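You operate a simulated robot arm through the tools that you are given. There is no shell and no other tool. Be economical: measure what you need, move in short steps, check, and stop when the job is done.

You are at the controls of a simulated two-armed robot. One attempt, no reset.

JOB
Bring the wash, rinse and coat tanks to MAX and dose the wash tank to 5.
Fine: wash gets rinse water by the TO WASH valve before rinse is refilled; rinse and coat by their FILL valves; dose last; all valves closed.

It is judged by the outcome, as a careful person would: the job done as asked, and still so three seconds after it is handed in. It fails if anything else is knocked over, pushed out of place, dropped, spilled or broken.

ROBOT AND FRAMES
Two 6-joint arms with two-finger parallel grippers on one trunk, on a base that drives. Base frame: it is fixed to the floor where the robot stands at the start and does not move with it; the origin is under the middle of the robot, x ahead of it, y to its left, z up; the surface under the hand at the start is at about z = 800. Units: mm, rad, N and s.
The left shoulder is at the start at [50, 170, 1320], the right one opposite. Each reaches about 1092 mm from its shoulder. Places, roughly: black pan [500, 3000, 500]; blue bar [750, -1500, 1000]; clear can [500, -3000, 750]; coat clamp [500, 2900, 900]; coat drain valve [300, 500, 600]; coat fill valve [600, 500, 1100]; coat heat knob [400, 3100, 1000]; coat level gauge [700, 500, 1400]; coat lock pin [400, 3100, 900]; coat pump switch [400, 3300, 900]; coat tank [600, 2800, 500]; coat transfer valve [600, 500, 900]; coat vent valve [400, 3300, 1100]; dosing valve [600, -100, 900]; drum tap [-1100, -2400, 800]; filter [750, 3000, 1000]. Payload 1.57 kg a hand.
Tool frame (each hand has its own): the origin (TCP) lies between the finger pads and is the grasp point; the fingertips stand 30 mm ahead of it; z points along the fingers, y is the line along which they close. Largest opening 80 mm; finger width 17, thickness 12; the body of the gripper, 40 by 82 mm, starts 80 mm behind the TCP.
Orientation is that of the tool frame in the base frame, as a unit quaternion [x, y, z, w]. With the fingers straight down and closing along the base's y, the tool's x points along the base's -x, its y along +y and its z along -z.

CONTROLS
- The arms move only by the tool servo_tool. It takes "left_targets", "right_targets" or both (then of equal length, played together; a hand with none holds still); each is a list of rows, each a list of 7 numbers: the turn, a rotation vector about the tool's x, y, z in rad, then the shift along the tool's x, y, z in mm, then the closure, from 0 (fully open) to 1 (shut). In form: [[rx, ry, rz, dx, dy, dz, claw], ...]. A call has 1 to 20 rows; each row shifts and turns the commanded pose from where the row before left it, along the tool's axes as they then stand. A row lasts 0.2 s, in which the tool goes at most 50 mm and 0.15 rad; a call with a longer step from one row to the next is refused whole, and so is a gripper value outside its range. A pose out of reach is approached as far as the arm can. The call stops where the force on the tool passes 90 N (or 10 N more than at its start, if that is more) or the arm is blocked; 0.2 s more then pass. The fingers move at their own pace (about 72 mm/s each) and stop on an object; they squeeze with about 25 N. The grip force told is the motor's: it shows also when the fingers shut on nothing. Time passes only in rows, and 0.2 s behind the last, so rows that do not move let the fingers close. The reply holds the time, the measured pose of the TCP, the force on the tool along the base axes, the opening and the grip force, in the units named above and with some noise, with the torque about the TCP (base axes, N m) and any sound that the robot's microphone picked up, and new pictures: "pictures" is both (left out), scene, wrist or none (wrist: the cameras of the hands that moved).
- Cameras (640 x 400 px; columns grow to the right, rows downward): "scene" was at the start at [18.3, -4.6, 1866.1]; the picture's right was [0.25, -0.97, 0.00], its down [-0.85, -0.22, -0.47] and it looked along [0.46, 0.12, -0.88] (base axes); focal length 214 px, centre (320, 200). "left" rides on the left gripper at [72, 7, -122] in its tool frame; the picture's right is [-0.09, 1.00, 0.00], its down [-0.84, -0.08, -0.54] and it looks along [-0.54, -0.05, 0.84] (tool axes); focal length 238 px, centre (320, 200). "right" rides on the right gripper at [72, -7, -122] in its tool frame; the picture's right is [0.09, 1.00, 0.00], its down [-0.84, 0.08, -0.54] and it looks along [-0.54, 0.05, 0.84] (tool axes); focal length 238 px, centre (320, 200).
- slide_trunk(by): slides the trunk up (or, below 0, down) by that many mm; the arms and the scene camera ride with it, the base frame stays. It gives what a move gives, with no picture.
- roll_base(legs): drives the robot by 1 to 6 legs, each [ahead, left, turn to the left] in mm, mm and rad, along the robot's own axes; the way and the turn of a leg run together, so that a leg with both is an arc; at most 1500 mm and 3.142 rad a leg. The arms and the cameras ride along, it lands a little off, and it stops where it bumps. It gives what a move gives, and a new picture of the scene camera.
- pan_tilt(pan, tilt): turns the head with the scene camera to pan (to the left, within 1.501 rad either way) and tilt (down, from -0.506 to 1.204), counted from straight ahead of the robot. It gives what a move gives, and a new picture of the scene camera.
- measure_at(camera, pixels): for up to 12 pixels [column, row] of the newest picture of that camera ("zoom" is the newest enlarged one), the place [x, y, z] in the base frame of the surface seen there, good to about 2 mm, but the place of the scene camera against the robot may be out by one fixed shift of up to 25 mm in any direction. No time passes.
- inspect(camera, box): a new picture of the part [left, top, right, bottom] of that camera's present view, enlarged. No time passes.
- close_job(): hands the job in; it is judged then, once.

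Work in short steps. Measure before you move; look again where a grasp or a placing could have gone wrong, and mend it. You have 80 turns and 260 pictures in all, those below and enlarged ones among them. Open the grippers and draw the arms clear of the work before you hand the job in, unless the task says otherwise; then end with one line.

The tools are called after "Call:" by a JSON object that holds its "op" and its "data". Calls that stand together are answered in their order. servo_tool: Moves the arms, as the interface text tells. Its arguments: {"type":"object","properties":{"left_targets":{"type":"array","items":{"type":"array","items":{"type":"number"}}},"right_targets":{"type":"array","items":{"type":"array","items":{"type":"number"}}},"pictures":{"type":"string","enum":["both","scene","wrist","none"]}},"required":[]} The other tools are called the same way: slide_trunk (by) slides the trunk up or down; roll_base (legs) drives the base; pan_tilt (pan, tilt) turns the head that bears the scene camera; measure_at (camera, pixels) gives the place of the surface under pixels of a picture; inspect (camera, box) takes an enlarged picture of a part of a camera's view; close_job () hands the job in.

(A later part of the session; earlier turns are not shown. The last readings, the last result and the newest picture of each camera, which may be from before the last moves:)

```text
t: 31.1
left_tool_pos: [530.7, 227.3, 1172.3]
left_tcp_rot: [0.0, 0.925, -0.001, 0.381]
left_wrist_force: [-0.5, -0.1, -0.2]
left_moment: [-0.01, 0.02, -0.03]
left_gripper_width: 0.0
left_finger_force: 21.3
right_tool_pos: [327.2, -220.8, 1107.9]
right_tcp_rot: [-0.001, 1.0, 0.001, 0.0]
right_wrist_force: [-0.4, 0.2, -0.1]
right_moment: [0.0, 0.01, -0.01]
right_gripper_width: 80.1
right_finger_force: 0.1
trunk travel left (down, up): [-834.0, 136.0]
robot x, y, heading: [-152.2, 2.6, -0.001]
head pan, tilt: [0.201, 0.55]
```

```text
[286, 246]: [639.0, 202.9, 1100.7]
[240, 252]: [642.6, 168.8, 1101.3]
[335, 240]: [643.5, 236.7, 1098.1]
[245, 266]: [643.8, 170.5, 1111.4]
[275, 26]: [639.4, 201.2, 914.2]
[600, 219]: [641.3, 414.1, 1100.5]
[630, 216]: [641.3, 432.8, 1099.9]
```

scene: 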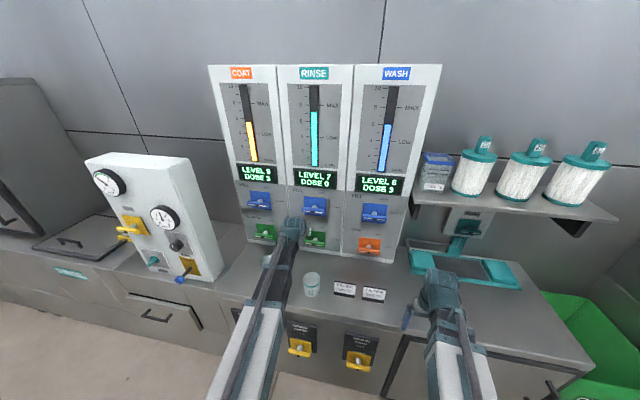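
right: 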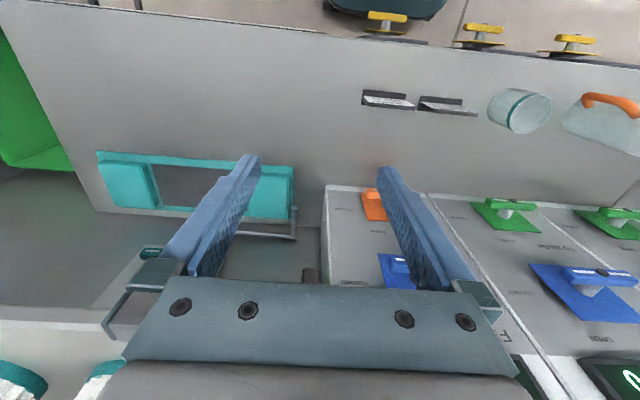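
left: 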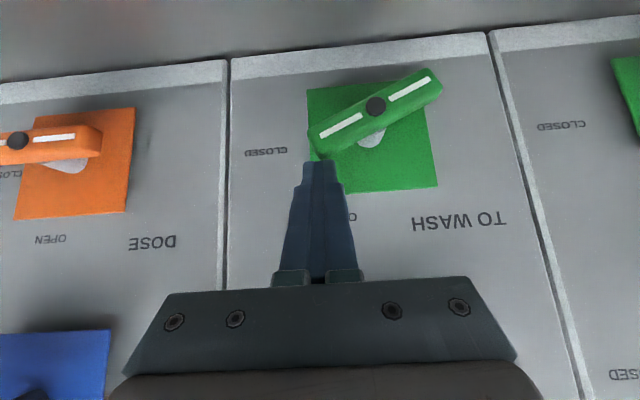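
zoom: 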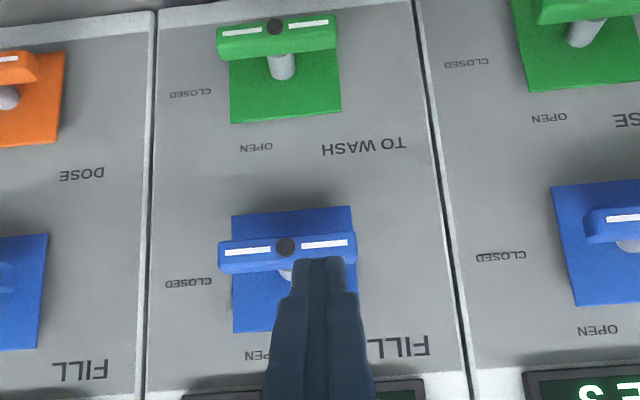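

Rinse FILL centre is y≈202, z≈1100. Move in above its left half and press down.

Call:
{"op": "servo_tool", "data": {"left_targets": [[0, 0, 0, -23.6, 0.8, 23.6, 1], [0, 0, 0, -23.6, 0.7, 23.6, 1], [0, 0, 0, -23.6, 0, 23.6, 1]], "pictures": "none"}}

Call:
{"op": "slide_trunk", "data": {"by": -62}}

Call:
{"op": "inspect", "data": {"camera": "left", "box": [120, 0, 520, 250]}}

Call:
{"op": "inspect", "data": {"camera": "scene", "box": [200, 40, 440, 240]}}

```text
t: 31.9
left_tool_pos: [631.4, 229.7, 1172.2]
left_tcp_rot: [0.0, 0.925, 0.0, 0.381]
left_wrist_force: [1.2, -0.8, 0.5]
left_moment: [-0.03, 0.0, -0.01]
left_gripper_width: 0.2
left_finger_force: 21.4
right_tool_pos: [328.5, -221.6, 1108.2]
right_tcp_rot: [0.0, 1.0, 0.0, 0.0]
right_wrist_force: [0.0, -0.3, 0.1]
right_moment: [-0.04, -0.01, -0.03]
right_gripper_width: 80.1
right_finger_force: 0.1
trunk travel left (down, up): [-834.0, 136.0]
robot x, y, heading: [-151.2, -4.1, 0.004]
head pan, tilt: [0.201, 0.55]
```

```text
t: 32.9
left_tool_pos: [629.8, 228.7, 1109.7]
left_tcp_rot: [0.0, 0.925, 0.0, 0.38]
left_wrist_force: [-1.0, -0.7, 0.3]
left_moment: [-0.01, 0.01, 0.01]
left_gripper_width: 0.2
left_finger_force: 21.7
right_tool_pos: [328.1, -220.6, 1047.3]
right_tcp_rot: [0.0, 1.0, 0.0, 0.0]
right_wrist_force: [-0.2, -0.6, 0.4]
right_moment: [0.01, 0.03, -0.01]
right_gripper_width: 80.0
right_finger_force: 0.0
trunk travel left (down, up): [-772.0, 198.0]
robot x, y, heading: [-151.2, -1.2, 0.001]
head pan, tilt: [0.201, 0.55]
```

```text
1.60 times, centred on (320, 125) of left
```

zoom: 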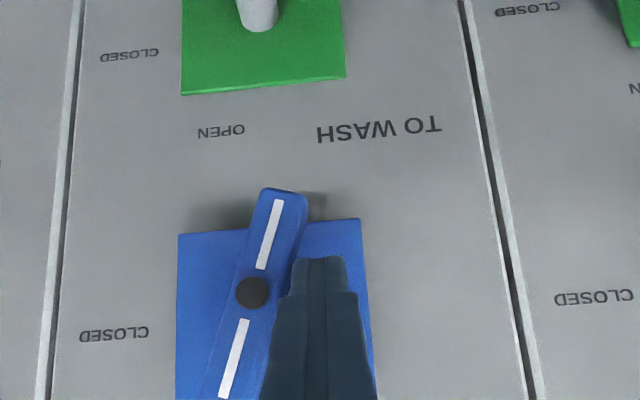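

```text
2.00 times, centred on (320, 140) of scene
```

zoom: 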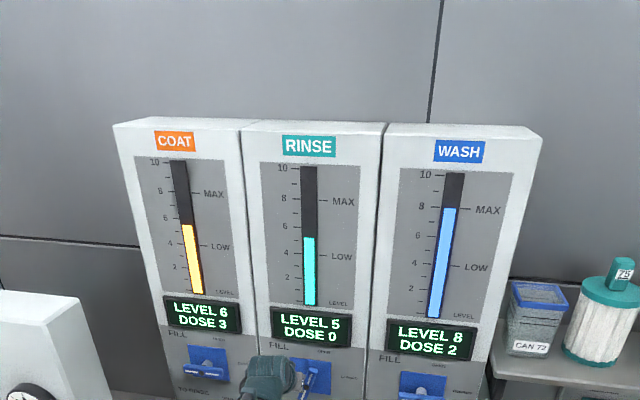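

The valve is about 70° open and wash dose has diluted to 2. I wait 2 s and read the rinse rate.

Call:
{"op": "servo_tool", "data": {"left_targets": [[0, 0, 0, 0, 0, 0, 1], [0, 0, 0, 0, 0, 0, 1], [0, 0, 0, 0, 0, 0, 1], [0, 0, 0, 0, 0, 0, 1], [0, 0, 0, 0, 0, 0, 1], [0, 0, 0, 0, 0, 0, 1], [0, 0, 0, 0, 0, 0, 1], [0, 0, 0, 0, 0, 0, 1], [0, 0, 0, 0, 0, 0, 1], [0, 0, 0, 0, 0, 0, 1]], "pictures": "none"}}

Call:
{"op": "inspect", "data": {"camera": "scene", "box": [280, 110, 400, 210]}}

```text
t: 35.1
left_tool_pos: [629.4, 229.9, 1110.9]
left_tcp_rot: [0.0, 0.925, 0.0, 0.381]
left_wrist_force: [-0.4, 0.2, 0.6]
left_moment: [0.0, -0.01, 0.01]
left_gripper_width: 0.0
left_finger_force: 21.3
right_tool_pos: [327.3, -220.4, 1046.5]
right_tcp_rot: [-0.001, 1.0, 0.0, 0.0]
right_wrist_force: [0.7, 0.5, -0.3]
right_moment: [-0.01, -0.02, 0.01]
right_gripper_width: 79.8
right_finger_force: 0.0
trunk travel left (down, up): [-772.0, 198.0]
robot x, y, heading: [-148.2, -0.6, 0.002]
head pan, tilt: [0.201, 0.55]
```

```text
4.00 times, centred on (340, 160) of scene
```

zoom: 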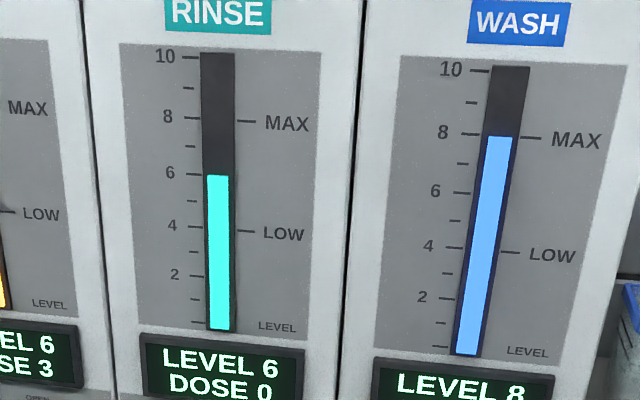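

Rinse ≈5.93, rate ≈0.3/s. Wait 4.2 s.

Call:
{"op": "servo_tool", "data": {"left_targets": [[0, 0, 0, 0, 0, 0, 1], [0, 0, 0, 0, 0, 0, 1], [0, 0, 0, 0, 0, 0, 1], [0, 0, 0, 0, 0, 0, 1], [0, 0, 0, 0, 0, 0, 1], [0, 0, 0, 0, 0, 0, 1], [0, 0, 0, 0, 0, 0, 1], [0, 0, 0, 0, 0, 0, 1], [0, 0, 0, 0, 0, 0, 1], [0, 0, 0, 0, 0, 0, 1], [0, 0, 0, 0, 0, 0, 1], [0, 0, 0, 0, 0, 0, 1], [0, 0, 0, 0, 0, 0, 1], [0, 0, 0, 0, 0, 0, 1], [0, 0, 0, 0, 0, 0, 1], [0, 0, 0, 0, 0, 0, 1], [0, 0, 0, 0, 0, 0, 1], [0, 0, 0, 0, 0, 0, 1], [0, 0, 0, 0, 0, 0, 1], [0, 0, 0, 0, 0, 0, 1]], "pictures": "none"}}

Call:
{"op": "inspect", "data": {"camera": "scene", "box": [280, 110, 400, 210]}}

```text
t: 39.3
left_tool_pos: [630.4, 230.1, 1110.1]
left_tcp_rot: [0.0, 0.925, 0.0, 0.38]
left_wrist_force: [0.9, 0.8, 0.0]
left_moment: [0.04, -0.04, 0.0]
left_gripper_width: 0.0
left_finger_force: 21.7
right_tool_pos: [326.0, -221.3, 1046.7]
right_tcp_rot: [0.0, 1.0, 0.0, 0.0]
right_wrist_force: [-0.1, 0.4, 0.6]
right_moment: [-0.02, 0.03, -0.02]
right_gripper_width: 80.1
right_finger_force: 0.0
trunk travel left (down, up): [-772.0, 198.0]
robot x, y, heading: [-152.1, -1.6, 0.001]
head pan, tilt: [0.201, 0.55]
```

```text
4.00 times, centred on (340, 160) of scene
```

zoom: 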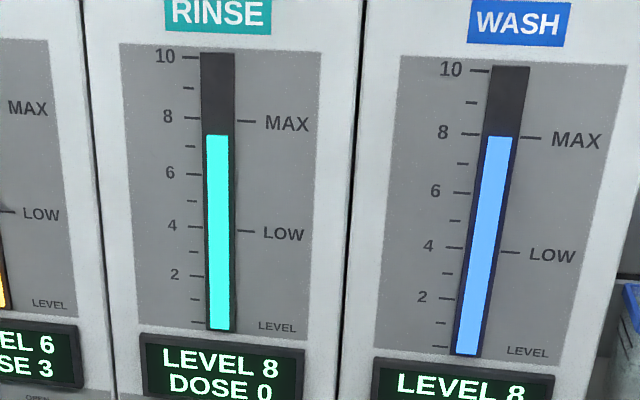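

Rinse ≈7.43, rate ≈0.36/s. One short wait, then raise and sweep to close.

Call:
{"op": "servo_tool", "data": {"left_targets": [[0, 0, 0, 0, 0, 0, 1]], "pictures": "none"}}

Call:
{"op": "slide_trunk", "data": {"by": 40}}

Call:
{"op": "inspect", "data": {"camera": "scene", "box": [280, 110, 400, 210]}}

```text
t: 39.7
left_tool_pos: [630.7, 229.2, 1110.6]
left_tcp_rot: [0.001, 0.925, -0.001, 0.381]
left_wrist_force: [-0.3, 0.5, -0.6]
left_moment: [-0.06, 0.0, 0.0]
left_gripper_width: 0.1
left_finger_force: 21.3
right_tool_pos: [328.2, -219.9, 1046.8]
right_tcp_rot: [0.0, 1.0, 0.0, -0.001]
right_wrist_force: [-0.3, -1.2, 0.5]
right_moment: [0.01, 0.03, 0.0]
right_gripper_width: 80.0
right_finger_force: 0.2
trunk travel left (down, up): [-772.0, 198.0]
robot x, y, heading: [-149.7, -3.0, 0.0]
head pan, tilt: [0.201, 0.55]
```

```text
t: 40.5
left_tool_pos: [630.4, 230.5, 1150.8]
left_tcp_rot: [0.0, 0.925, 0.0, 0.38]
left_wrist_force: [-0.2, -0.3, 0.6]
left_moment: [-0.03, 0.03, 0.0]
left_gripper_width: 0.0
left_finger_force: 21.2
right_tool_pos: [327.5, -220.5, 1087.0]
right_tcp_rot: [0.0, 1.0, 0.001, 0.0]
right_wrist_force: [0.7, -0.1, 1.2]
right_moment: [-0.02, -0.01, -0.02]
right_gripper_width: 80.2
right_finger_force: 0.0
trunk travel left (down, up): [-812.0, 158.0]
robot x, y, heading: [-151.8, 2.2, 0.001]
head pan, tilt: [0.201, 0.55]
```

```text
4.00 times, centred on (340, 160) of scene
```

zoom: 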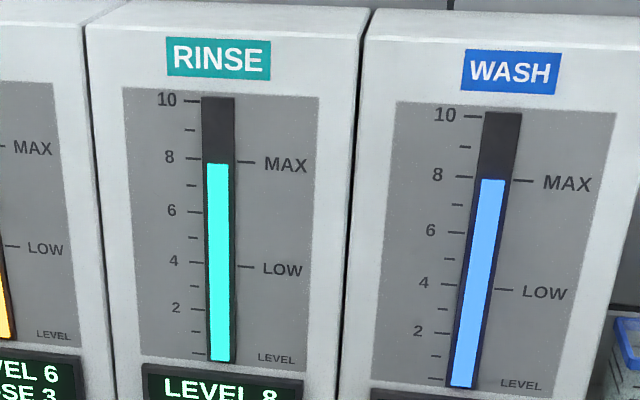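

Rinse ≈7.86; sweep right now.

Call:
{"op": "servo_tool", "data": {"left_targets": [[0, 0, 0, 0, -46, 0, 1], [0, 0, 0, 0, -26, 0, 1]], "pictures": "wrist"}}

Call:
{"op": "inspect", "data": {"camera": "scene", "box": [280, 110, 400, 210]}}

```text
t: 41.1
left_tool_pos: [630.7, 156.4, 1150.0]
left_tcp_rot: [-0.002, 0.925, 0.001, 0.38]
left_wrist_force: [0.5, 0.5, 0.2]
left_moment: [-0.03, 0.0, 0.0]
left_gripper_width: 0.0
left_finger_force: 21.7
right_tool_pos: [328.5, -220.9, 1087.0]
right_tcp_rot: [0.001, 1.0, 0.0, 0.0]
right_wrist_force: [0.2, 0.0, -0.5]
right_moment: [0.02, 0.0, -0.02]
right_gripper_width: 80.2
right_finger_force: 0.0
trunk travel left (down, up): [-812.0, 158.0]
robot x, y, heading: [-148.1, 0.6, 0.004]
head pan, tilt: [0.201, 0.55]
```

left: 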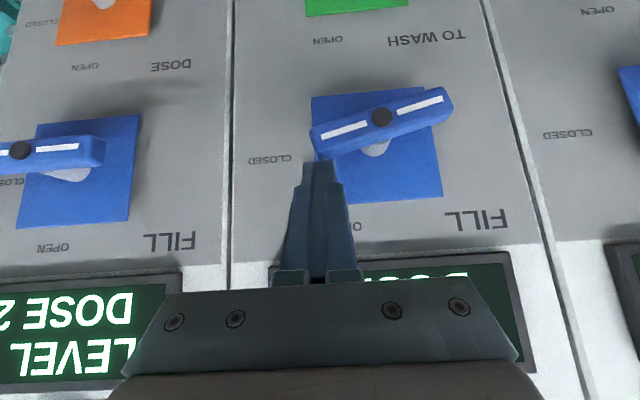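

```text
4.00 times, centred on (340, 160) of scene
```

zoom: 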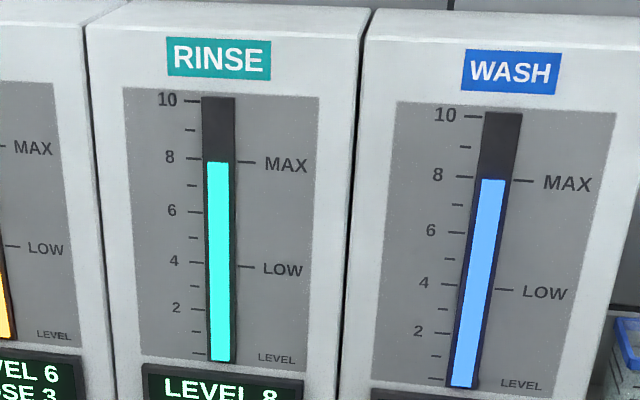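

Rinse ≈7.95 with the valve nearly shut (~17°). I check whether it still trickles for a moment.

Call:
{"op": "servo_tool", "data": {"left_targets": [[0, 0, 0, 0, 0, 0, 1], [0, 0, 0, 0, 0, 0, 1], [0, 0, 0, 0, 0, 0, 1]], "pictures": "none"}}

Call:
{"op": "inspect", "data": {"camera": "scene", "box": [305, 125, 365, 175]}}

Call:
{"op": "inspect", "data": {"camera": "scene", "box": [370, 125, 430, 175]}}

```text
t: 41.9
left_tool_pos: [630.1, 158.2, 1149.6]
left_tcp_rot: [-0.001, 0.925, 0.001, 0.381]
left_wrist_force: [0.6, -0.4, -0.2]
left_moment: [0.01, 0.01, 0.02]
left_gripper_width: 0.0
left_finger_force: 20.9
right_tool_pos: [327.3, -221.5, 1086.9]
right_tcp_rot: [0.0, 1.0, 0.0, 0.0]
right_wrist_force: [0.2, 0.0, -0.7]
right_moment: [0.0, 0.01, 0.03]
right_gripper_width: 79.8
right_finger_force: 0.1
trunk travel left (down, up): [-812.0, 158.0]
robot x, y, heading: [-148.3, 1.4, 0.001]
head pan, tilt: [0.201, 0.55]
```

```text
8.00 times, centred on (335, 150) of scene
```

zoom: 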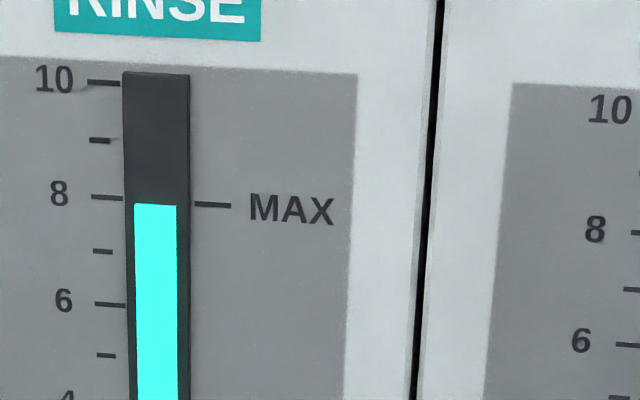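

```text
8.00 times, centred on (400, 150) of scene
```

zoom: 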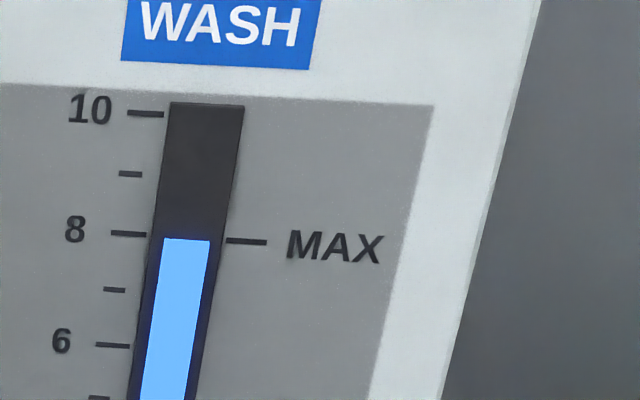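

Both are within about 0.05 of MAX. I press the rinse FILL bar fully closed.

Call:
{"op": "slide_trunk", "data": {"by": -15}}

Call:
{"op": "inspect", "data": {"camera": "left", "box": [120, 0, 520, 250]}}

```text
t: 42.6
left_tool_pos: [629.8, 155.1, 1137.8]
left_tcp_rot: [0.0, 0.924, 0.0, 0.383]
left_wrist_force: [4.1, -2.5, 25.8]
left_moment: [-0.07, -0.47, -0.08]
left_gripper_width: 0.1
left_finger_force: 21.4
right_tool_pos: [325.7, -221.9, 1072.6]
right_tcp_rot: [0.0, 1.0, 0.0, 0.0]
right_wrist_force: [-0.3, -0.6, 0.0]
right_moment: [0.01, -0.01, 0.01]
right_gripper_width: 80.1
right_finger_force: 0.0
trunk travel left (down, up): [-797.0, 173.0]
robot x, y, heading: [-149.1, 0.3, -0.001]
head pan, tilt: [0.201, 0.55]
```

```text
1.60 times, centred on (320, 125) of left
```

zoom: 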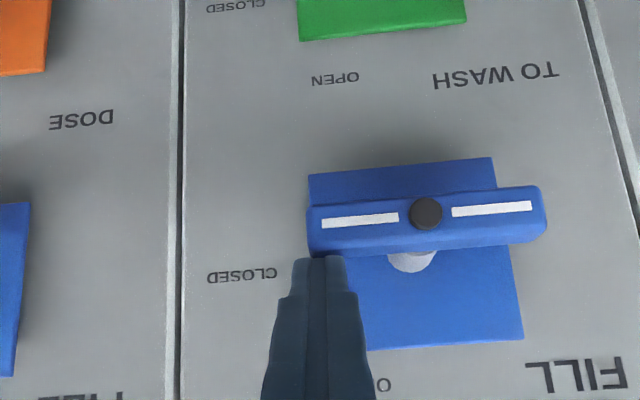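

Rinse FILL is closed. Lift, back off, and go left toward the coat FILL handle.

Call:
{"op": "slide_trunk", "data": {"by": 38}}

Call:
{"op": "servo_tool", "data": {"left_targets": [[0, 0, 0, 23.6, 0, -23.6, 1], [0, 0, 0, 23.6, 0, -23.6, 1], [0, 0, 0, 23.6, 0, -23.6, 1], [0, 0, 0, 0, 47, 0, 1], [0, 0, 0, 0, 47, 0, 1], [0, 0, 0, 0, 47, 0, 1], [0, 0, 0, 0, 47, 0, 1], [0, 0, 0, 0, 47, 0, 1], [0, 0, 0, 0, 47, 0, 1], [0, 0, 0, 0, 47, 0, 1]], "pictures": "both"}}

```text
t: 43.4
left_tool_pos: [630.8, 156.2, 1173.5]
left_tcp_rot: [0.0, 0.925, 0.0, 0.38]
left_wrist_force: [-0.1, 0.5, -0.1]
left_moment: [0.01, 0.01, -0.06]
left_gripper_width: 0.0
left_finger_force: 21.0
right_tool_pos: [328.6, -221.2, 1110.1]
right_tcp_rot: [0.0, 1.0, 0.0, 0.0]
right_wrist_force: [0.1, -0.2, 0.0]
right_moment: [0.03, 0.0, 0.01]
right_gripper_width: 80.0
right_finger_force: 0.1
trunk travel left (down, up): [-835.0, 135.0]
robot x, y, heading: [-147.7, 4.6, 0.001]
head pan, tilt: [0.201, 0.55]
```

```text
t: 45.6
left_tool_pos: [530.0, 487.8, 1173.0]
left_tcp_rot: [0.0, 0.925, 0.0, 0.381]
left_wrist_force: [0.1, 0.0, -0.1]
left_moment: [0.04, -0.02, -0.04]
left_gripper_width: 0.0
left_finger_force: 21.1
right_tool_pos: [327.7, -220.5, 1108.3]
right_tcp_rot: [0.0, 1.0, 0.001, 0.0]
right_wrist_force: [-0.5, -1.5, 0.0]
right_moment: [-0.04, -0.01, 0.01]
right_gripper_width: 79.6
right_finger_force: 0.0
trunk travel left (down, up): [-835.0, 135.0]
robot x, y, heading: [-148.7, -1.9, -0.0]
head pan, tilt: [0.201, 0.55]
```

scene: 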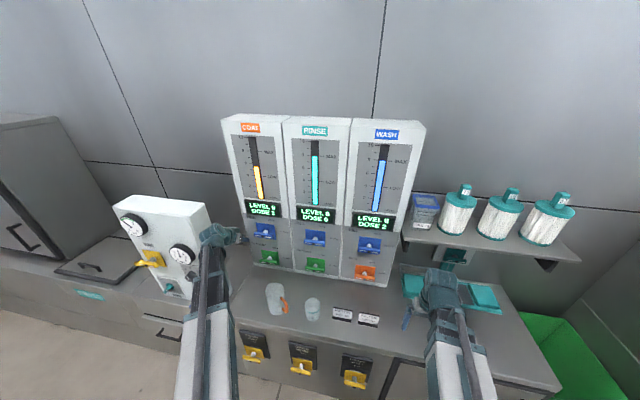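
left: 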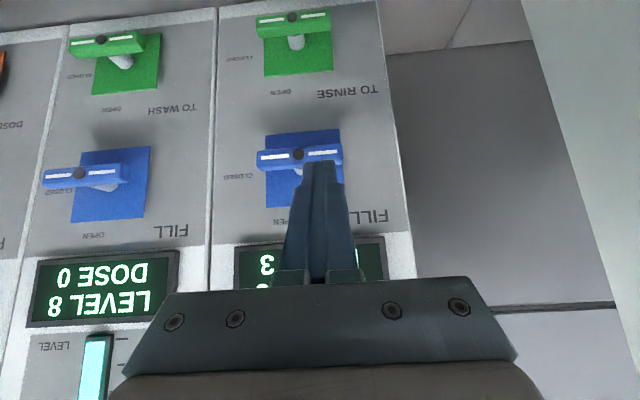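

The coat FILL bar is in view with its dot at (298,154); measure it.

Call:
{"op": "measure_at", "data": {"camera": "left", "pixels": [[298, 154], [265, 159], [336, 149], [270, 168], [560, 150], [600, 300]]}}

```text
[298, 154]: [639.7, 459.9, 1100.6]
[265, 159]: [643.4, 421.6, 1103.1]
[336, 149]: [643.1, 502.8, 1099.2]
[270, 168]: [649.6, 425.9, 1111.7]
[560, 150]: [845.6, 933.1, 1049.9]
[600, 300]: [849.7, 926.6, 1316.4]
```

Centre y≈460, so offset 28 is right. Move in and press down as before.

Call:
{"op": "servo_tool", "data": {"left_targets": [[0, 0, 0, -23.6, 0, 23.6, 1], [0, 0, 0, -23.6, 0, 23.6, 1], [0, 0, 0, -23.6, 0, 23.6, 1]], "pictures": "none"}}

Call:
{"op": "slide_trunk", "data": {"by": -63}}

Call:
{"op": "inspect", "data": {"camera": "left", "box": [120, 0, 520, 250]}}

Call:
{"op": "inspect", "data": {"camera": "scene", "box": [220, 90, 340, 190]}}

```text
t: 46.4
left_tool_pos: [632.1, 486.5, 1172.3]
left_tcp_rot: [0.0, 0.925, 0.0, 0.38]
left_wrist_force: [0.6, 0.2, -0.2]
left_moment: [0.01, 0.01, -0.01]
left_gripper_width: 0.0
left_finger_force: 21.4
right_tool_pos: [328.9, -220.4, 1108.4]
right_tcp_rot: [-0.001, 1.0, 0.0, 0.0]
right_wrist_force: [-0.2, -0.6, -0.1]
right_moment: [-0.02, 0.0, 0.01]
right_gripper_width: 80.2
right_finger_force: 0.1
trunk travel left (down, up): [-835.0, 135.0]
robot x, y, heading: [-148.2, 5.3, -0.001]
head pan, tilt: [0.201, 0.55]
```

```text
t: 47.4
left_tool_pos: [631.0, 485.0, 1111.0]
left_tcp_rot: [0.0, 0.925, -0.001, 0.379]
left_wrist_force: [0.0, 0.7, 1.0]
left_moment: [-0.05, 0.01, -0.01]
left_gripper_width: 0.0
left_finger_force: 21.5
right_tool_pos: [327.8, -220.7, 1046.1]
right_tcp_rot: [0.0, 1.0, 0.0, 0.0]
right_wrist_force: [-0.1, 0.3, 0.8]
right_moment: [-0.07, 0.01, -0.02]
right_gripper_width: 80.1
right_finger_force: 0.1
trunk travel left (down, up): [-772.0, 198.0]
robot x, y, heading: [-154.1, -2.2, 0.005]
head pan, tilt: [0.201, 0.55]
```

```text
1.60 times, centred on (320, 125) of left
```

zoom: 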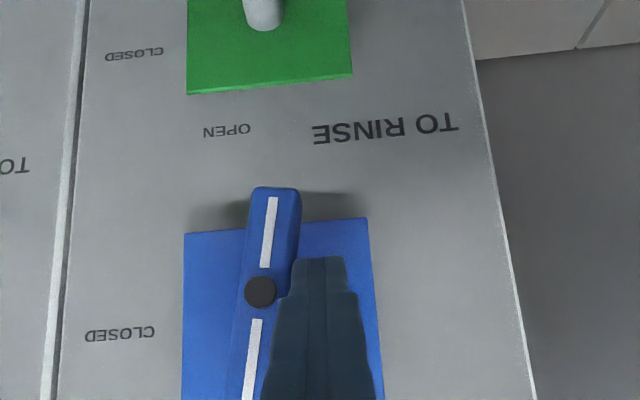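

```text
4.00 times, centred on (280, 140) of scene
```

zoom: 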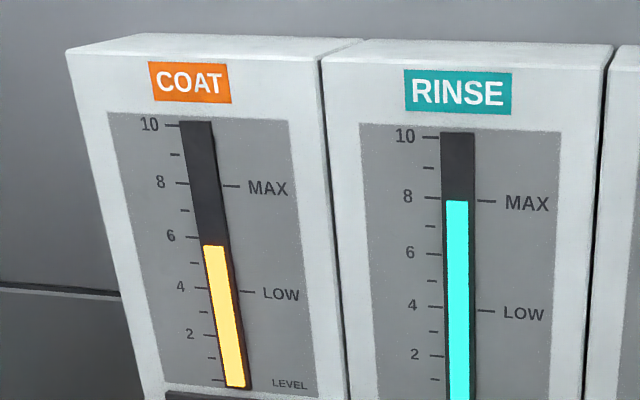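

Coat valve is ~80° open, coat ≈5.75. Wait 3.4 s and read.

Call:
{"op": "servo_tool", "data": {"left_targets": [[0, 0, 0, 0, 0, 0, 1], [0, 0, 0, 0, 0, 0, 1], [0, 0, 0, 0, 0, 0, 1], [0, 0, 0, 0, 0, 0, 1], [0, 0, 0, 0, 0, 0, 1], [0, 0, 0, 0, 0, 0, 1], [0, 0, 0, 0, 0, 0, 1], [0, 0, 0, 0, 0, 0, 1], [0, 0, 0, 0, 0, 0, 1], [0, 0, 0, 0, 0, 0, 1], [0, 0, 0, 0, 0, 0, 1], [0, 0, 0, 0, 0, 0, 1], [0, 0, 0, 0, 0, 0, 1], [0, 0, 0, 0, 0, 0, 1], [0, 0, 0, 0, 0, 0, 1], [0, 0, 0, 0, 0, 0, 1]], "pictures": "none"}}

Call:
{"op": "inspect", "data": {"camera": "scene", "box": [220, 90, 340, 190]}}

```text
t: 50.8
left_tool_pos: [630.6, 486.4, 1111.0]
left_tcp_rot: [0.0, 0.925, 0.0, 0.381]
left_wrist_force: [-0.8, 0.1, 0.4]
left_moment: [-0.02, 0.03, -0.02]
left_gripper_width: 0.0
left_finger_force: 20.8
right_tool_pos: [328.1, -220.8, 1047.0]
right_tcp_rot: [0.0, 1.0, 0.0, 0.0]
right_wrist_force: [-0.3, 0.1, 0.7]
right_moment: [0.01, 0.01, 0.02]
right_gripper_width: 80.0
right_finger_force: 0.1
trunk travel left (down, up): [-772.0, 198.0]
robot x, y, heading: [-152.9, 1.4, -0.0]
head pan, tilt: [0.201, 0.55]
```

```text
4.00 times, centred on (280, 140) of scene
```

zoom: 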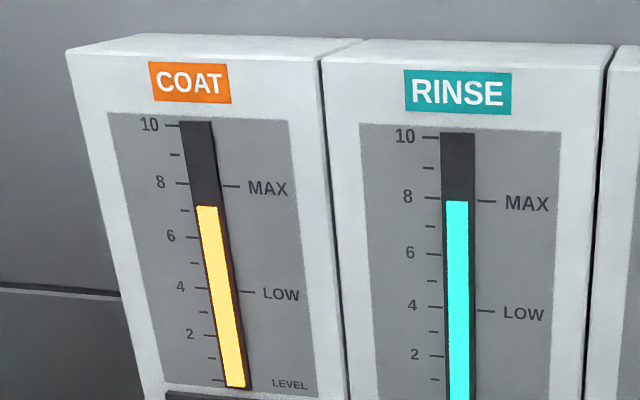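

Coat ≈7.2 at ≈0.42/s. Wait 0.8 s, then raise.

Call:
{"op": "servo_tool", "data": {"left_targets": [[0, 0, 0, 0, 0, 0, 1], [0, 0, 0, 0, 0, 0, 1], [0, 0, 0, 0, 0, 0, 1]], "pictures": "none"}}

Call:
{"op": "slide_trunk", "data": {"by": 39}}

Call:
{"op": "inspect", "data": {"camera": "scene", "box": [220, 100, 280, 150]}}

```text
t: 51.6
left_tool_pos: [631.5, 486.1, 1109.2]
left_tcp_rot: [0.0, 0.925, 0.0, 0.38]
left_wrist_force: [0.9, 0.2, 0.6]
left_moment: [0.03, 0.01, 0.0]
left_gripper_width: 0.0
left_finger_force: 21.2
right_tool_pos: [327.8, -221.6, 1046.4]
right_tcp_rot: [0.0, 1.0, 0.0, 0.0]
right_wrist_force: [0.2, 0.4, 0.0]
right_moment: [-0.04, -0.01, -0.01]
right_gripper_width: 79.9
right_finger_force: 0.0
trunk travel left (down, up): [-772.0, 198.0]
robot x, y, heading: [-150.8, 2.6, -0.0]
head pan, tilt: [0.201, 0.55]
```

```text
t: 52.5
left_tool_pos: [631.1, 486.4, 1148.9]
left_tcp_rot: [-0.001, 0.925, 0.001, 0.38]
left_wrist_force: [0.1, 0.1, 0.1]
left_moment: [-0.01, -0.01, 0.0]
left_gripper_width: 0.1
left_finger_force: 21.3
right_tool_pos: [327.6, -220.7, 1084.9]
right_tcp_rot: [0.0, 1.0, 0.0, 0.0]
right_wrist_force: [0.0, -0.1, -0.3]
right_moment: [0.04, 0.02, 0.0]
right_gripper_width: 80.1
right_finger_force: 0.1
trunk travel left (down, up): [-811.0, 159.0]
robot x, y, heading: [-151.8, -2.7, -0.001]
head pan, tilt: [0.201, 0.55]
```

```text
8.00 times, centred on (250, 125) of scene
```

zoom: 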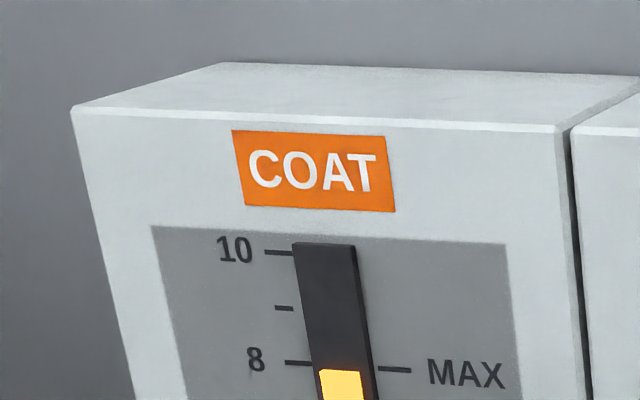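

Coat ≈7.93; sweep right now.

Call:
{"op": "servo_tool", "data": {"left_targets": [[0, 0, 0, 0, -49, 0, 1], [0, 0, 0, 0, -23, 0, 1]], "pictures": "none"}}

Call:
{"op": "slide_trunk", "data": {"by": -14}}

Call:
{"op": "inspect", "data": {"camera": "left", "box": [120, 0, 520, 250]}}

Call:
{"op": "inspect", "data": {"camera": "scene", "box": [220, 100, 280, 150]}}

```text
t: 53.0
left_tool_pos: [630.8, 413.1, 1149.7]
left_tcp_rot: [0.0, 0.925, 0.0, 0.38]
left_wrist_force: [0.1, 1.2, -0.2]
left_moment: [-0.01, -0.01, -0.02]
left_gripper_width: 0.0
left_finger_force: 21.1
right_tool_pos: [328.1, -219.7, 1086.1]
right_tcp_rot: [0.0, 1.0, 0.0, 0.001]
right_wrist_force: [0.1, -0.2, -0.5]
right_moment: [-0.01, -0.03, -0.01]
right_gripper_width: 80.1
right_finger_force: 0.1
trunk travel left (down, up): [-811.0, 159.0]
robot x, y, heading: [-152.0, 0.3, 0.003]
head pan, tilt: [0.201, 0.55]
```

```text
t: 53.7
left_tool_pos: [631.4, 411.7, 1137.6]
left_tcp_rot: [0.0, 0.924, 0.0, 0.382]
left_wrist_force: [5.8, -2.9, 25.3]
left_moment: [-0.03, -0.53, 0.0]
left_gripper_width: 0.0
left_finger_force: 21.0
right_tool_pos: [326.7, -222.1, 1072.0]
right_tcp_rot: [0.0, 1.0, 0.001, 0.001]
right_wrist_force: [0.3, -0.1, 0.2]
right_moment: [0.0, 0.0, -0.01]
right_gripper_width: 80.1
right_finger_force: 0.0
trunk travel left (down, up): [-797.0, 173.0]
robot x, y, heading: [-145.6, -1.1, 0.0]
head pan, tilt: [0.201, 0.55]
```

```text
1.60 times, centred on (320, 125) of left
```

zoom: 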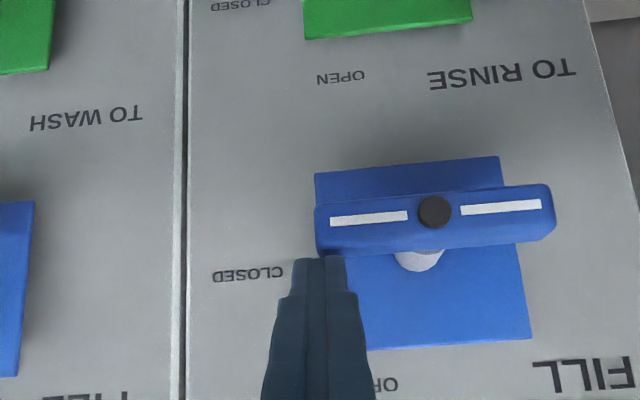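

```text
8.00 times, centred on (250, 125) of scene
```

zoom: 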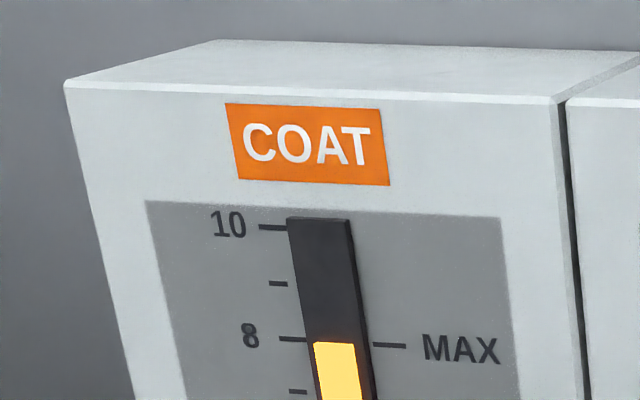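

Coat is at 8 and its FILL is closed. Now lift, back off, and cross to the wash column for the DOSE valve.

Call:
{"op": "slide_trunk", "data": {"by": 38}}

Call:
{"op": "servo_tool", "data": {"left_targets": [[0, 0, 0, 23.6, 0, -23.6, 1], [0, 0, 0, 23.6, 0, -23.6, 1], [0, 0, 0, 23.6, 0, -23.6, 1], [0, 0, 0, 0, -48, 0, 1], [0, 0, 0, 0, -48, 0, 1], [0, 0, 0, 0, -48, 0, 1], [0, 0, 0, 0, -48, 0, 1], [0, 0, 0, 0, -48, 0, 1], [0, 0, 0, 0, -48, 0, 1], [0, 0, 0, 0, -48, 0, 1], [0, 0, 0, 0, -48, 0, 1], [0, 0, 0, 0, -48, 0, 1]], "pictures": "both"}}

```text
t: 54.5
left_tool_pos: [631.4, 414.1, 1173.1]
left_tcp_rot: [0.0, 0.925, 0.0, 0.381]
left_wrist_force: [-0.4, 0.5, 0.1]
left_moment: [-0.03, -0.01, -0.02]
left_gripper_width: 0.1
left_finger_force: 21.7
right_tool_pos: [326.9, -220.6, 1109.8]
right_tcp_rot: [0.0, 1.0, 0.0, 0.0]
right_wrist_force: [-0.7, -0.8, 0.1]
right_moment: [0.01, -0.01, 0.02]
right_gripper_width: 80.0
right_finger_force: 0.1
trunk travel left (down, up): [-835.0, 135.0]
robot x, y, heading: [-153.3, -0.3, 0.001]
head pan, tilt: [0.201, 0.55]
```

```text
t: 57.1
left_tool_pos: [531.4, -20.7, 1173.8]
left_tcp_rot: [-0.002, 0.924, 0.001, 0.382]
left_wrist_force: [-0.3, -0.1, -0.3]
left_moment: [-0.04, 0.0, -0.01]
left_gripper_width: 0.0
left_finger_force: 21.3
right_tool_pos: [327.5, -221.4, 1109.8]
right_tcp_rot: [-0.001, 1.0, 0.0, 0.0]
right_wrist_force: [-1.4, -0.9, 1.0]
right_moment: [0.01, 0.01, -0.01]
right_gripper_width: 79.9
right_finger_force: 0.0
trunk travel left (down, up): [-835.0, 135.0]
robot x, y, heading: [-151.8, 2.3, 0.004]
head pan, tilt: [0.201, 0.55]
```

scene: 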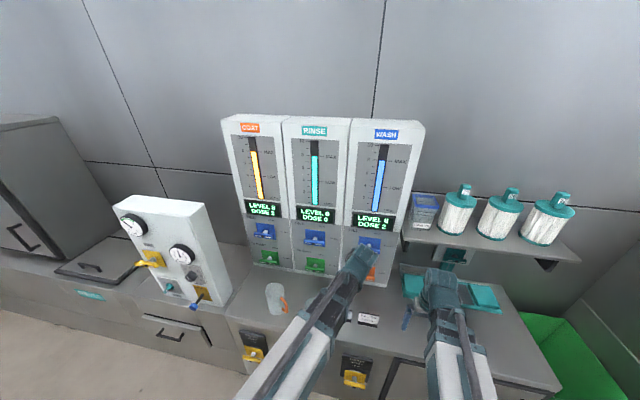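
left: 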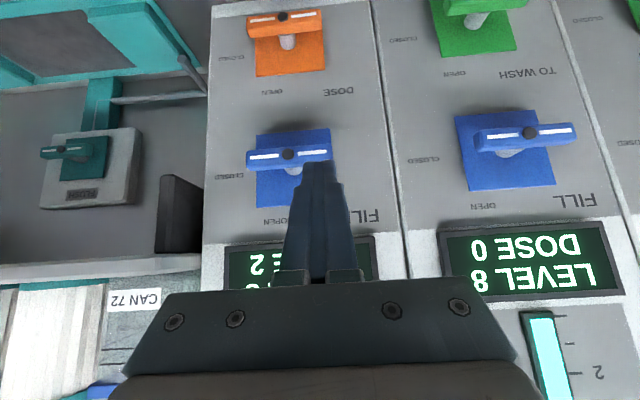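

The arm crosses high over the cup; at working depth the links stay ≥~945, above the cup (874). Lower 150 mm first and look.

Call:
{"op": "slide_trunk", "data": {"by": -150}}

Call:
{"op": "inspect", "data": {"camera": "left", "box": [120, 0, 520, 250]}}

Call:
{"op": "inspect", "data": {"camera": "right", "box": [0, 0, 640, 400]}}

```text
t: 58.8
left_tool_pos: [529.9, -19.9, 1023.4]
left_tcp_rot: [0.0, 0.925, 0.0, 0.38]
left_wrist_force: [0.3, -0.9, -0.6]
left_moment: [0.0, 0.01, 0.01]
left_gripper_width: 0.0
left_finger_force: 21.7
right_tool_pos: [327.3, -220.4, 959.0]
right_tcp_rot: [0.001, 1.0, 0.0, 0.0]
right_wrist_force: [-0.1, -0.4, 0.8]
right_moment: [-0.01, -0.01, 0.03]
right_gripper_width: 80.0
right_finger_force: 0.0
trunk travel left (down, up): [-685.0, 285.0]
robot x, y, heading: [-151.8, 1.9, -0.002]
head pan, tilt: [0.201, 0.55]
```

```text
1.60 times, centred on (320, 125) of left
```

zoom: 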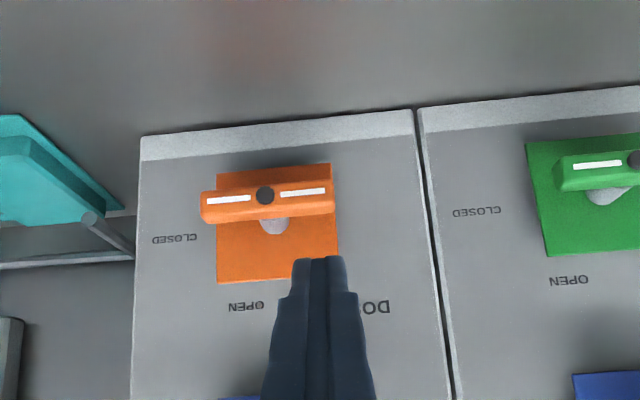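

```text
1.00 times, centred on (320, 200) of right (not enlarged: the box is as wide or as high as the picture)
```

zoom: 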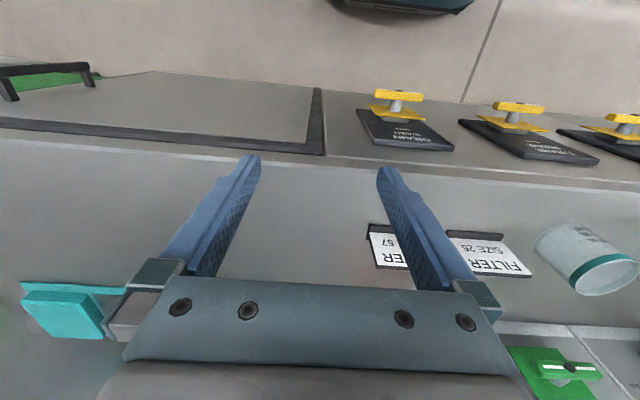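

Lower 36 mm more and move forward over the DOSE bar, then measure.

Call:
{"op": "slide_trunk", "data": {"by": -36}}

Call:
{"op": "servo_tool", "data": {"left_targets": [[0, 0, 0, -23.6, 0, 23.6, 1], [0, 0, 0, -23.6, 0, 23.6, 1], [0, 0, 0, -23.6, 0, 23.6, 1]], "pictures": "both"}}

```text
t: 59.6
left_tool_pos: [530.0, -18.2, 988.3]
left_tcp_rot: [0.0, 0.924, 0.0, 0.382]
left_wrist_force: [-0.6, -0.1, -0.3]
left_moment: [0.02, 0.02, -0.02]
left_gripper_width: 0.0
left_finger_force: 21.3
right_tool_pos: [327.6, -220.9, 923.7]
right_tcp_rot: [0.0, 1.0, 0.0, 0.0]
right_wrist_force: [-0.6, 0.5, 0.6]
right_moment: [0.01, -0.01, 0.02]
right_gripper_width: 80.2
right_finger_force: 0.0
trunk travel left (down, up): [-649.0, 321.0]
robot x, y, heading: [-150.5, -1.4, -0.006]
head pan, tilt: [0.201, 0.55]
```

```text
t: 60.4
left_tool_pos: [630.5, -19.6, 986.7]
left_tcp_rot: [-0.001, 0.925, 0.001, 0.38]
left_wrist_force: [-0.7, -0.5, 0.4]
left_moment: [-0.02, 0.06, 0.0]
left_gripper_width: 0.0
left_finger_force: 21.3
right_tool_pos: [328.3, -222.0, 924.2]
right_tcp_rot: [0.0, 1.0, 0.0, 0.0]
right_wrist_force: [1.0, -0.1, -0.7]
right_moment: [0.0, 0.01, 0.0]
right_gripper_width: 80.2
right_finger_force: 0.0
trunk travel left (down, up): [-649.0, 321.0]
robot x, y, heading: [-155.0, -2.7, 0.0]
head pan, tilt: [0.201, 0.55]
```

scene: 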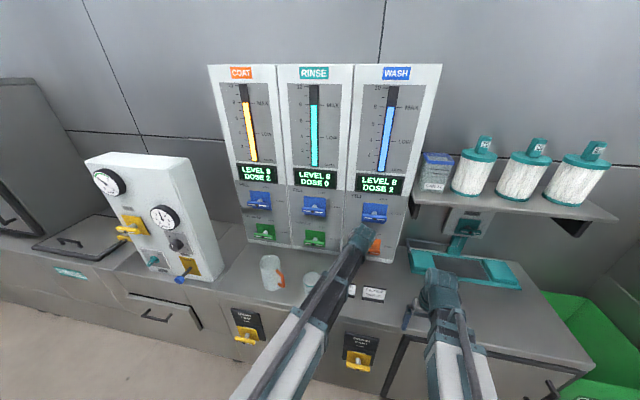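
left: 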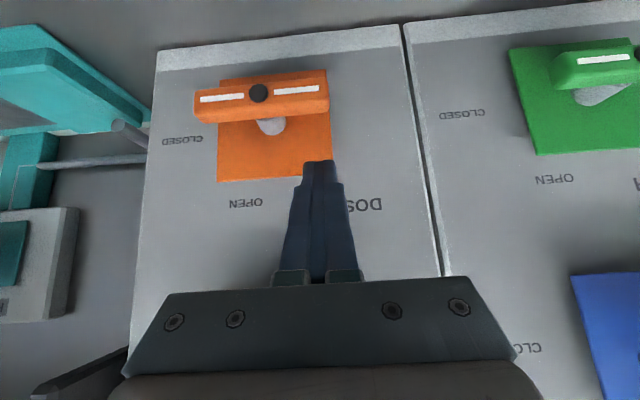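

Measure the DOSE bar.

Call:
{"op": "measure_at", "data": {"camera": "left", "pixels": [[259, 92], [222, 97], [300, 89], [220, 112]]}}

Call:
{"op": "inspect", "data": {"camera": "scene", "box": [200, 60, 440, 260]}}

```text
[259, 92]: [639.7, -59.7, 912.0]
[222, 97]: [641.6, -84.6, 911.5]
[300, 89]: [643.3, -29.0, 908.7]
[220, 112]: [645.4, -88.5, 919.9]
```

```text
2.00 times, centred on (320, 160) of scene
```

zoom: 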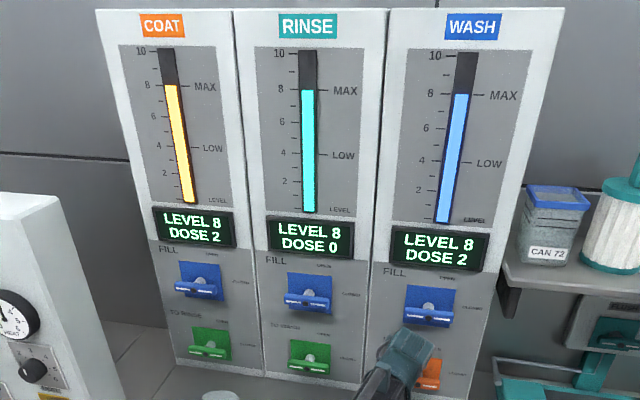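

Levels all read 8, wash dose 2. DOSE centre is y≈−60; shift 8 mm right and press to a moderate ~40° opening so it doses slowly.

Call:
{"op": "servo_tool", "data": {"left_targets": [[0, 0, 0, 0, -8, 0, 1]], "pictures": "none"}}

Call:
{"op": "slide_trunk", "data": {"by": -52}}

Call:
{"op": "inspect", "data": {"camera": "left", "box": [120, 0, 520, 250]}}

Call:
{"op": "inspect", "data": {"camera": "scene", "box": [320, 60, 440, 210]}}

```text
t: 60.8
left_tool_pos: [631.0, -27.3, 987.3]
left_tcp_rot: [0.0, 0.925, 0.0, 0.381]
left_wrist_force: [0.0, 0.5, 1.0]
left_moment: [-0.03, 0.02, 0.0]
left_gripper_width: 0.0
left_finger_force: 21.3
right_tool_pos: [328.1, -221.1, 922.5]
right_tcp_rot: [-0.001, 1.0, 0.0, 0.001]
right_wrist_force: [-0.1, -0.4, -0.4]
right_moment: [0.02, -0.02, 0.01]
right_gripper_width: 79.8
right_finger_force: 0.0
trunk travel left (down, up): [-649.0, 321.0]
robot x, y, heading: [-148.7, -1.5, 0.001]
head pan, tilt: [0.201, 0.55]
```

```text
t: 61.8
left_tool_pos: [630.8, -27.0, 934.7]
left_tcp_rot: [-0.001, 0.924, 0.0, 0.381]
left_wrist_force: [-0.3, 3.8, 0.5]
left_moment: [0.1, -0.05, 0.08]
left_gripper_width: 0.0
left_finger_force: 21.4
right_tool_pos: [328.6, -220.3, 871.8]
right_tcp_rot: [-0.001, 1.0, 0.0, 0.0]
right_wrist_force: [0.1, 0.5, 0.0]
right_moment: [0.01, -0.02, 0.02]
right_gripper_width: 79.9
right_finger_force: 0.1
trunk travel left (down, up): [-597.0, 373.0]
robot x, y, heading: [-148.3, -1.1, -0.003]
head pan, tilt: [0.201, 0.55]
```

```text
1.60 times, centred on (320, 125) of left
```

zoom: 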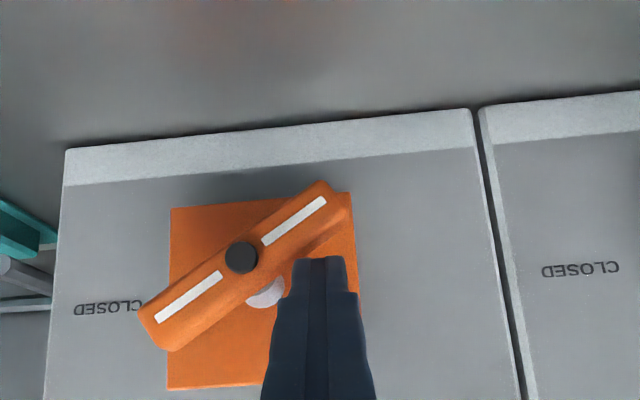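

```text
2.67 times, centred on (380, 135) of scene
```

zoom: 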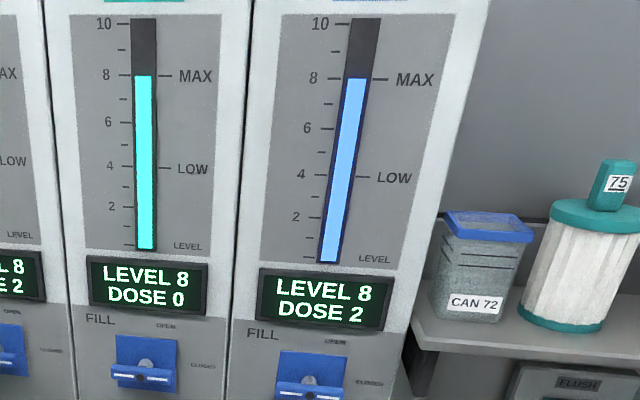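

About 35° open, dose still 2. Wait 1.2 s and read.

Call:
{"op": "servo_tool", "data": {"left_targets": [[0, 0, 0, 0, 0, 0, 1], [0, 0, 0, 0, 0, 0, 1], [0, 0, 0, 0, 0, 0, 1], [0, 0, 0, 0, 0, 0, 1], [0, 0, 0, 0, 0, 0, 1]], "pictures": "none"}}

Call:
{"op": "inspect", "data": {"camera": "scene", "box": [320, 60, 440, 210]}}

```text
t: 63.0
left_tool_pos: [631.5, -25.5, 936.1]
left_tcp_rot: [0.0, 0.925, -0.001, 0.38]
left_wrist_force: [-0.3, 1.3, 0.9]
left_moment: [0.0, -0.02, 0.01]
left_gripper_width: 0.0
left_finger_force: 20.6
right_tool_pos: [327.5, -221.9, 870.9]
right_tcp_rot: [-0.001, 1.0, -0.001, 0.0]
right_wrist_force: [-0.6, -0.1, 0.8]
right_moment: [0.02, -0.04, -0.03]
right_gripper_width: 80.3
right_finger_force: 0.1
trunk travel left (down, up): [-597.0, 373.0]
robot x, y, heading: [-149.8, -1.8, 0.006]
head pan, tilt: [0.201, 0.55]
```

```text
2.67 times, centred on (380, 135) of scene
```

zoom: 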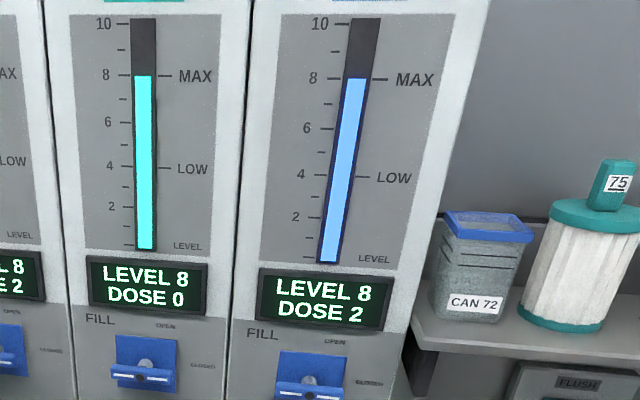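

Still 2. Wait another 1.6 s.

Call:
{"op": "servo_tool", "data": {"left_targets": [[0, 0, 0, 0, 0, 0, 1], [0, 0, 0, 0, 0, 0, 1], [0, 0, 0, 0, 0, 0, 1], [0, 0, 0, 0, 0, 0, 1], [0, 0, 0, 0, 0, 0, 1], [0, 0, 0, 0, 0, 0, 1], [0, 0, 0, 0, 0, 0, 1]], "pictures": "none"}}

Call:
{"op": "inspect", "data": {"camera": "scene", "box": [320, 60, 440, 210]}}

```text
t: 64.6
left_tool_pos: [630.5, -27.0, 935.4]
left_tcp_rot: [0.001, 0.925, -0.001, 0.381]
left_wrist_force: [-0.1, 0.1, 0.2]
left_moment: [-0.03, -0.03, 0.0]
left_gripper_width: 0.1
left_finger_force: 21.5
right_tool_pos: [327.4, -221.0, 871.6]
right_tcp_rot: [0.0, 1.0, 0.0, 0.0]
right_wrist_force: [-0.4, 0.3, 0.0]
right_moment: [-0.04, 0.01, -0.02]
right_gripper_width: 79.7
right_finger_force: 0.2
trunk travel left (down, up): [-597.0, 373.0]
robot x, y, heading: [-147.0, -1.9, 0.004]
head pan, tilt: [0.201, 0.55]
```

```text
2.67 times, centred on (380, 135) of scene
```

zoom: 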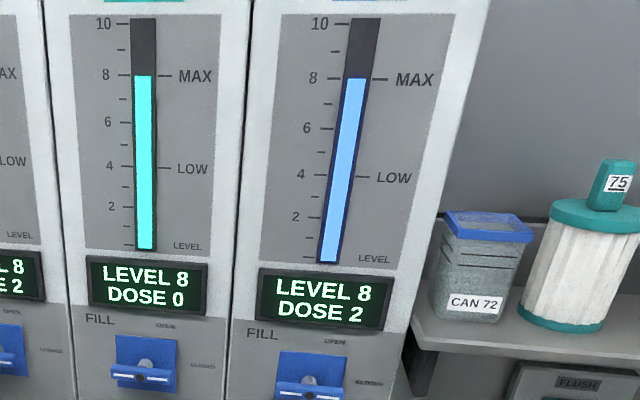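

No visible dosing at 35°. Press 6 mm further (≈47°, where TO WASH flowed) and wait a second.

Call:
{"op": "slide_trunk", "data": {"by": -6}}

Call:
{"op": "servo_tool", "data": {"left_targets": [[0, 0, 0, 0, 0, 0, 1], [0, 0, 0, 0, 0, 0, 1], [0, 0, 0, 0, 0, 0, 1], [0, 0, 0, 0, 0, 0, 1]], "pictures": "none"}}

Call:
{"op": "inspect", "data": {"camera": "scene", "box": [320, 60, 440, 210]}}

```text
t: 65.1
left_tool_pos: [630.4, -26.7, 928.6]
left_tcp_rot: [0.0, 0.925, 0.001, 0.381]
left_wrist_force: [-0.1, -0.2, 0.0]
left_moment: [0.01, -0.05, -0.01]
left_gripper_width: 0.0
left_finger_force: 21.0
right_tool_pos: [327.4, -220.0, 865.2]
right_tcp_rot: [0.001, 1.0, 0.0, 0.0]
right_wrist_force: [0.2, -0.8, 0.0]
right_moment: [-0.02, 0.02, 0.0]
right_gripper_width: 79.9
right_finger_force: 0.0
trunk travel left (down, up): [-591.0, 379.0]
robot x, y, heading: [-152.7, -0.6, -0.002]
head pan, tilt: [0.201, 0.55]
```

```text
t: 66.1
left_tool_pos: [631.7, -27.1, 929.5]
left_tcp_rot: [0.0, 0.924, 0.0, 0.381]
left_wrist_force: [0.5, 0.4, 0.8]
left_moment: [-0.01, -0.02, 0.02]
left_gripper_width: 0.2
left_finger_force: 20.8
right_tool_pos: [328.1, -221.0, 866.9]
right_tcp_rot: [0.0, 1.0, 0.0, -0.001]
right_wrist_force: [-1.0, -0.7, 0.5]
right_moment: [0.01, 0.01, 0.0]
right_gripper_width: 80.1
right_finger_force: 0.0
trunk travel left (down, up): [-591.0, 379.0]
robot x, y, heading: [-148.4, 1.8, 0.0]
head pan, tilt: [0.201, 0.55]
```

```text
2.67 times, centred on (380, 135) of scene
```

zoom: 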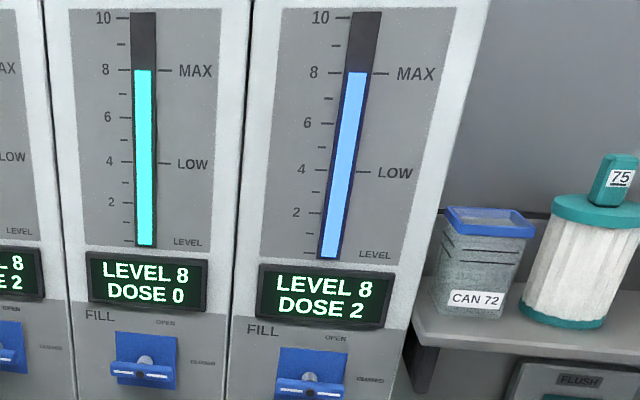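

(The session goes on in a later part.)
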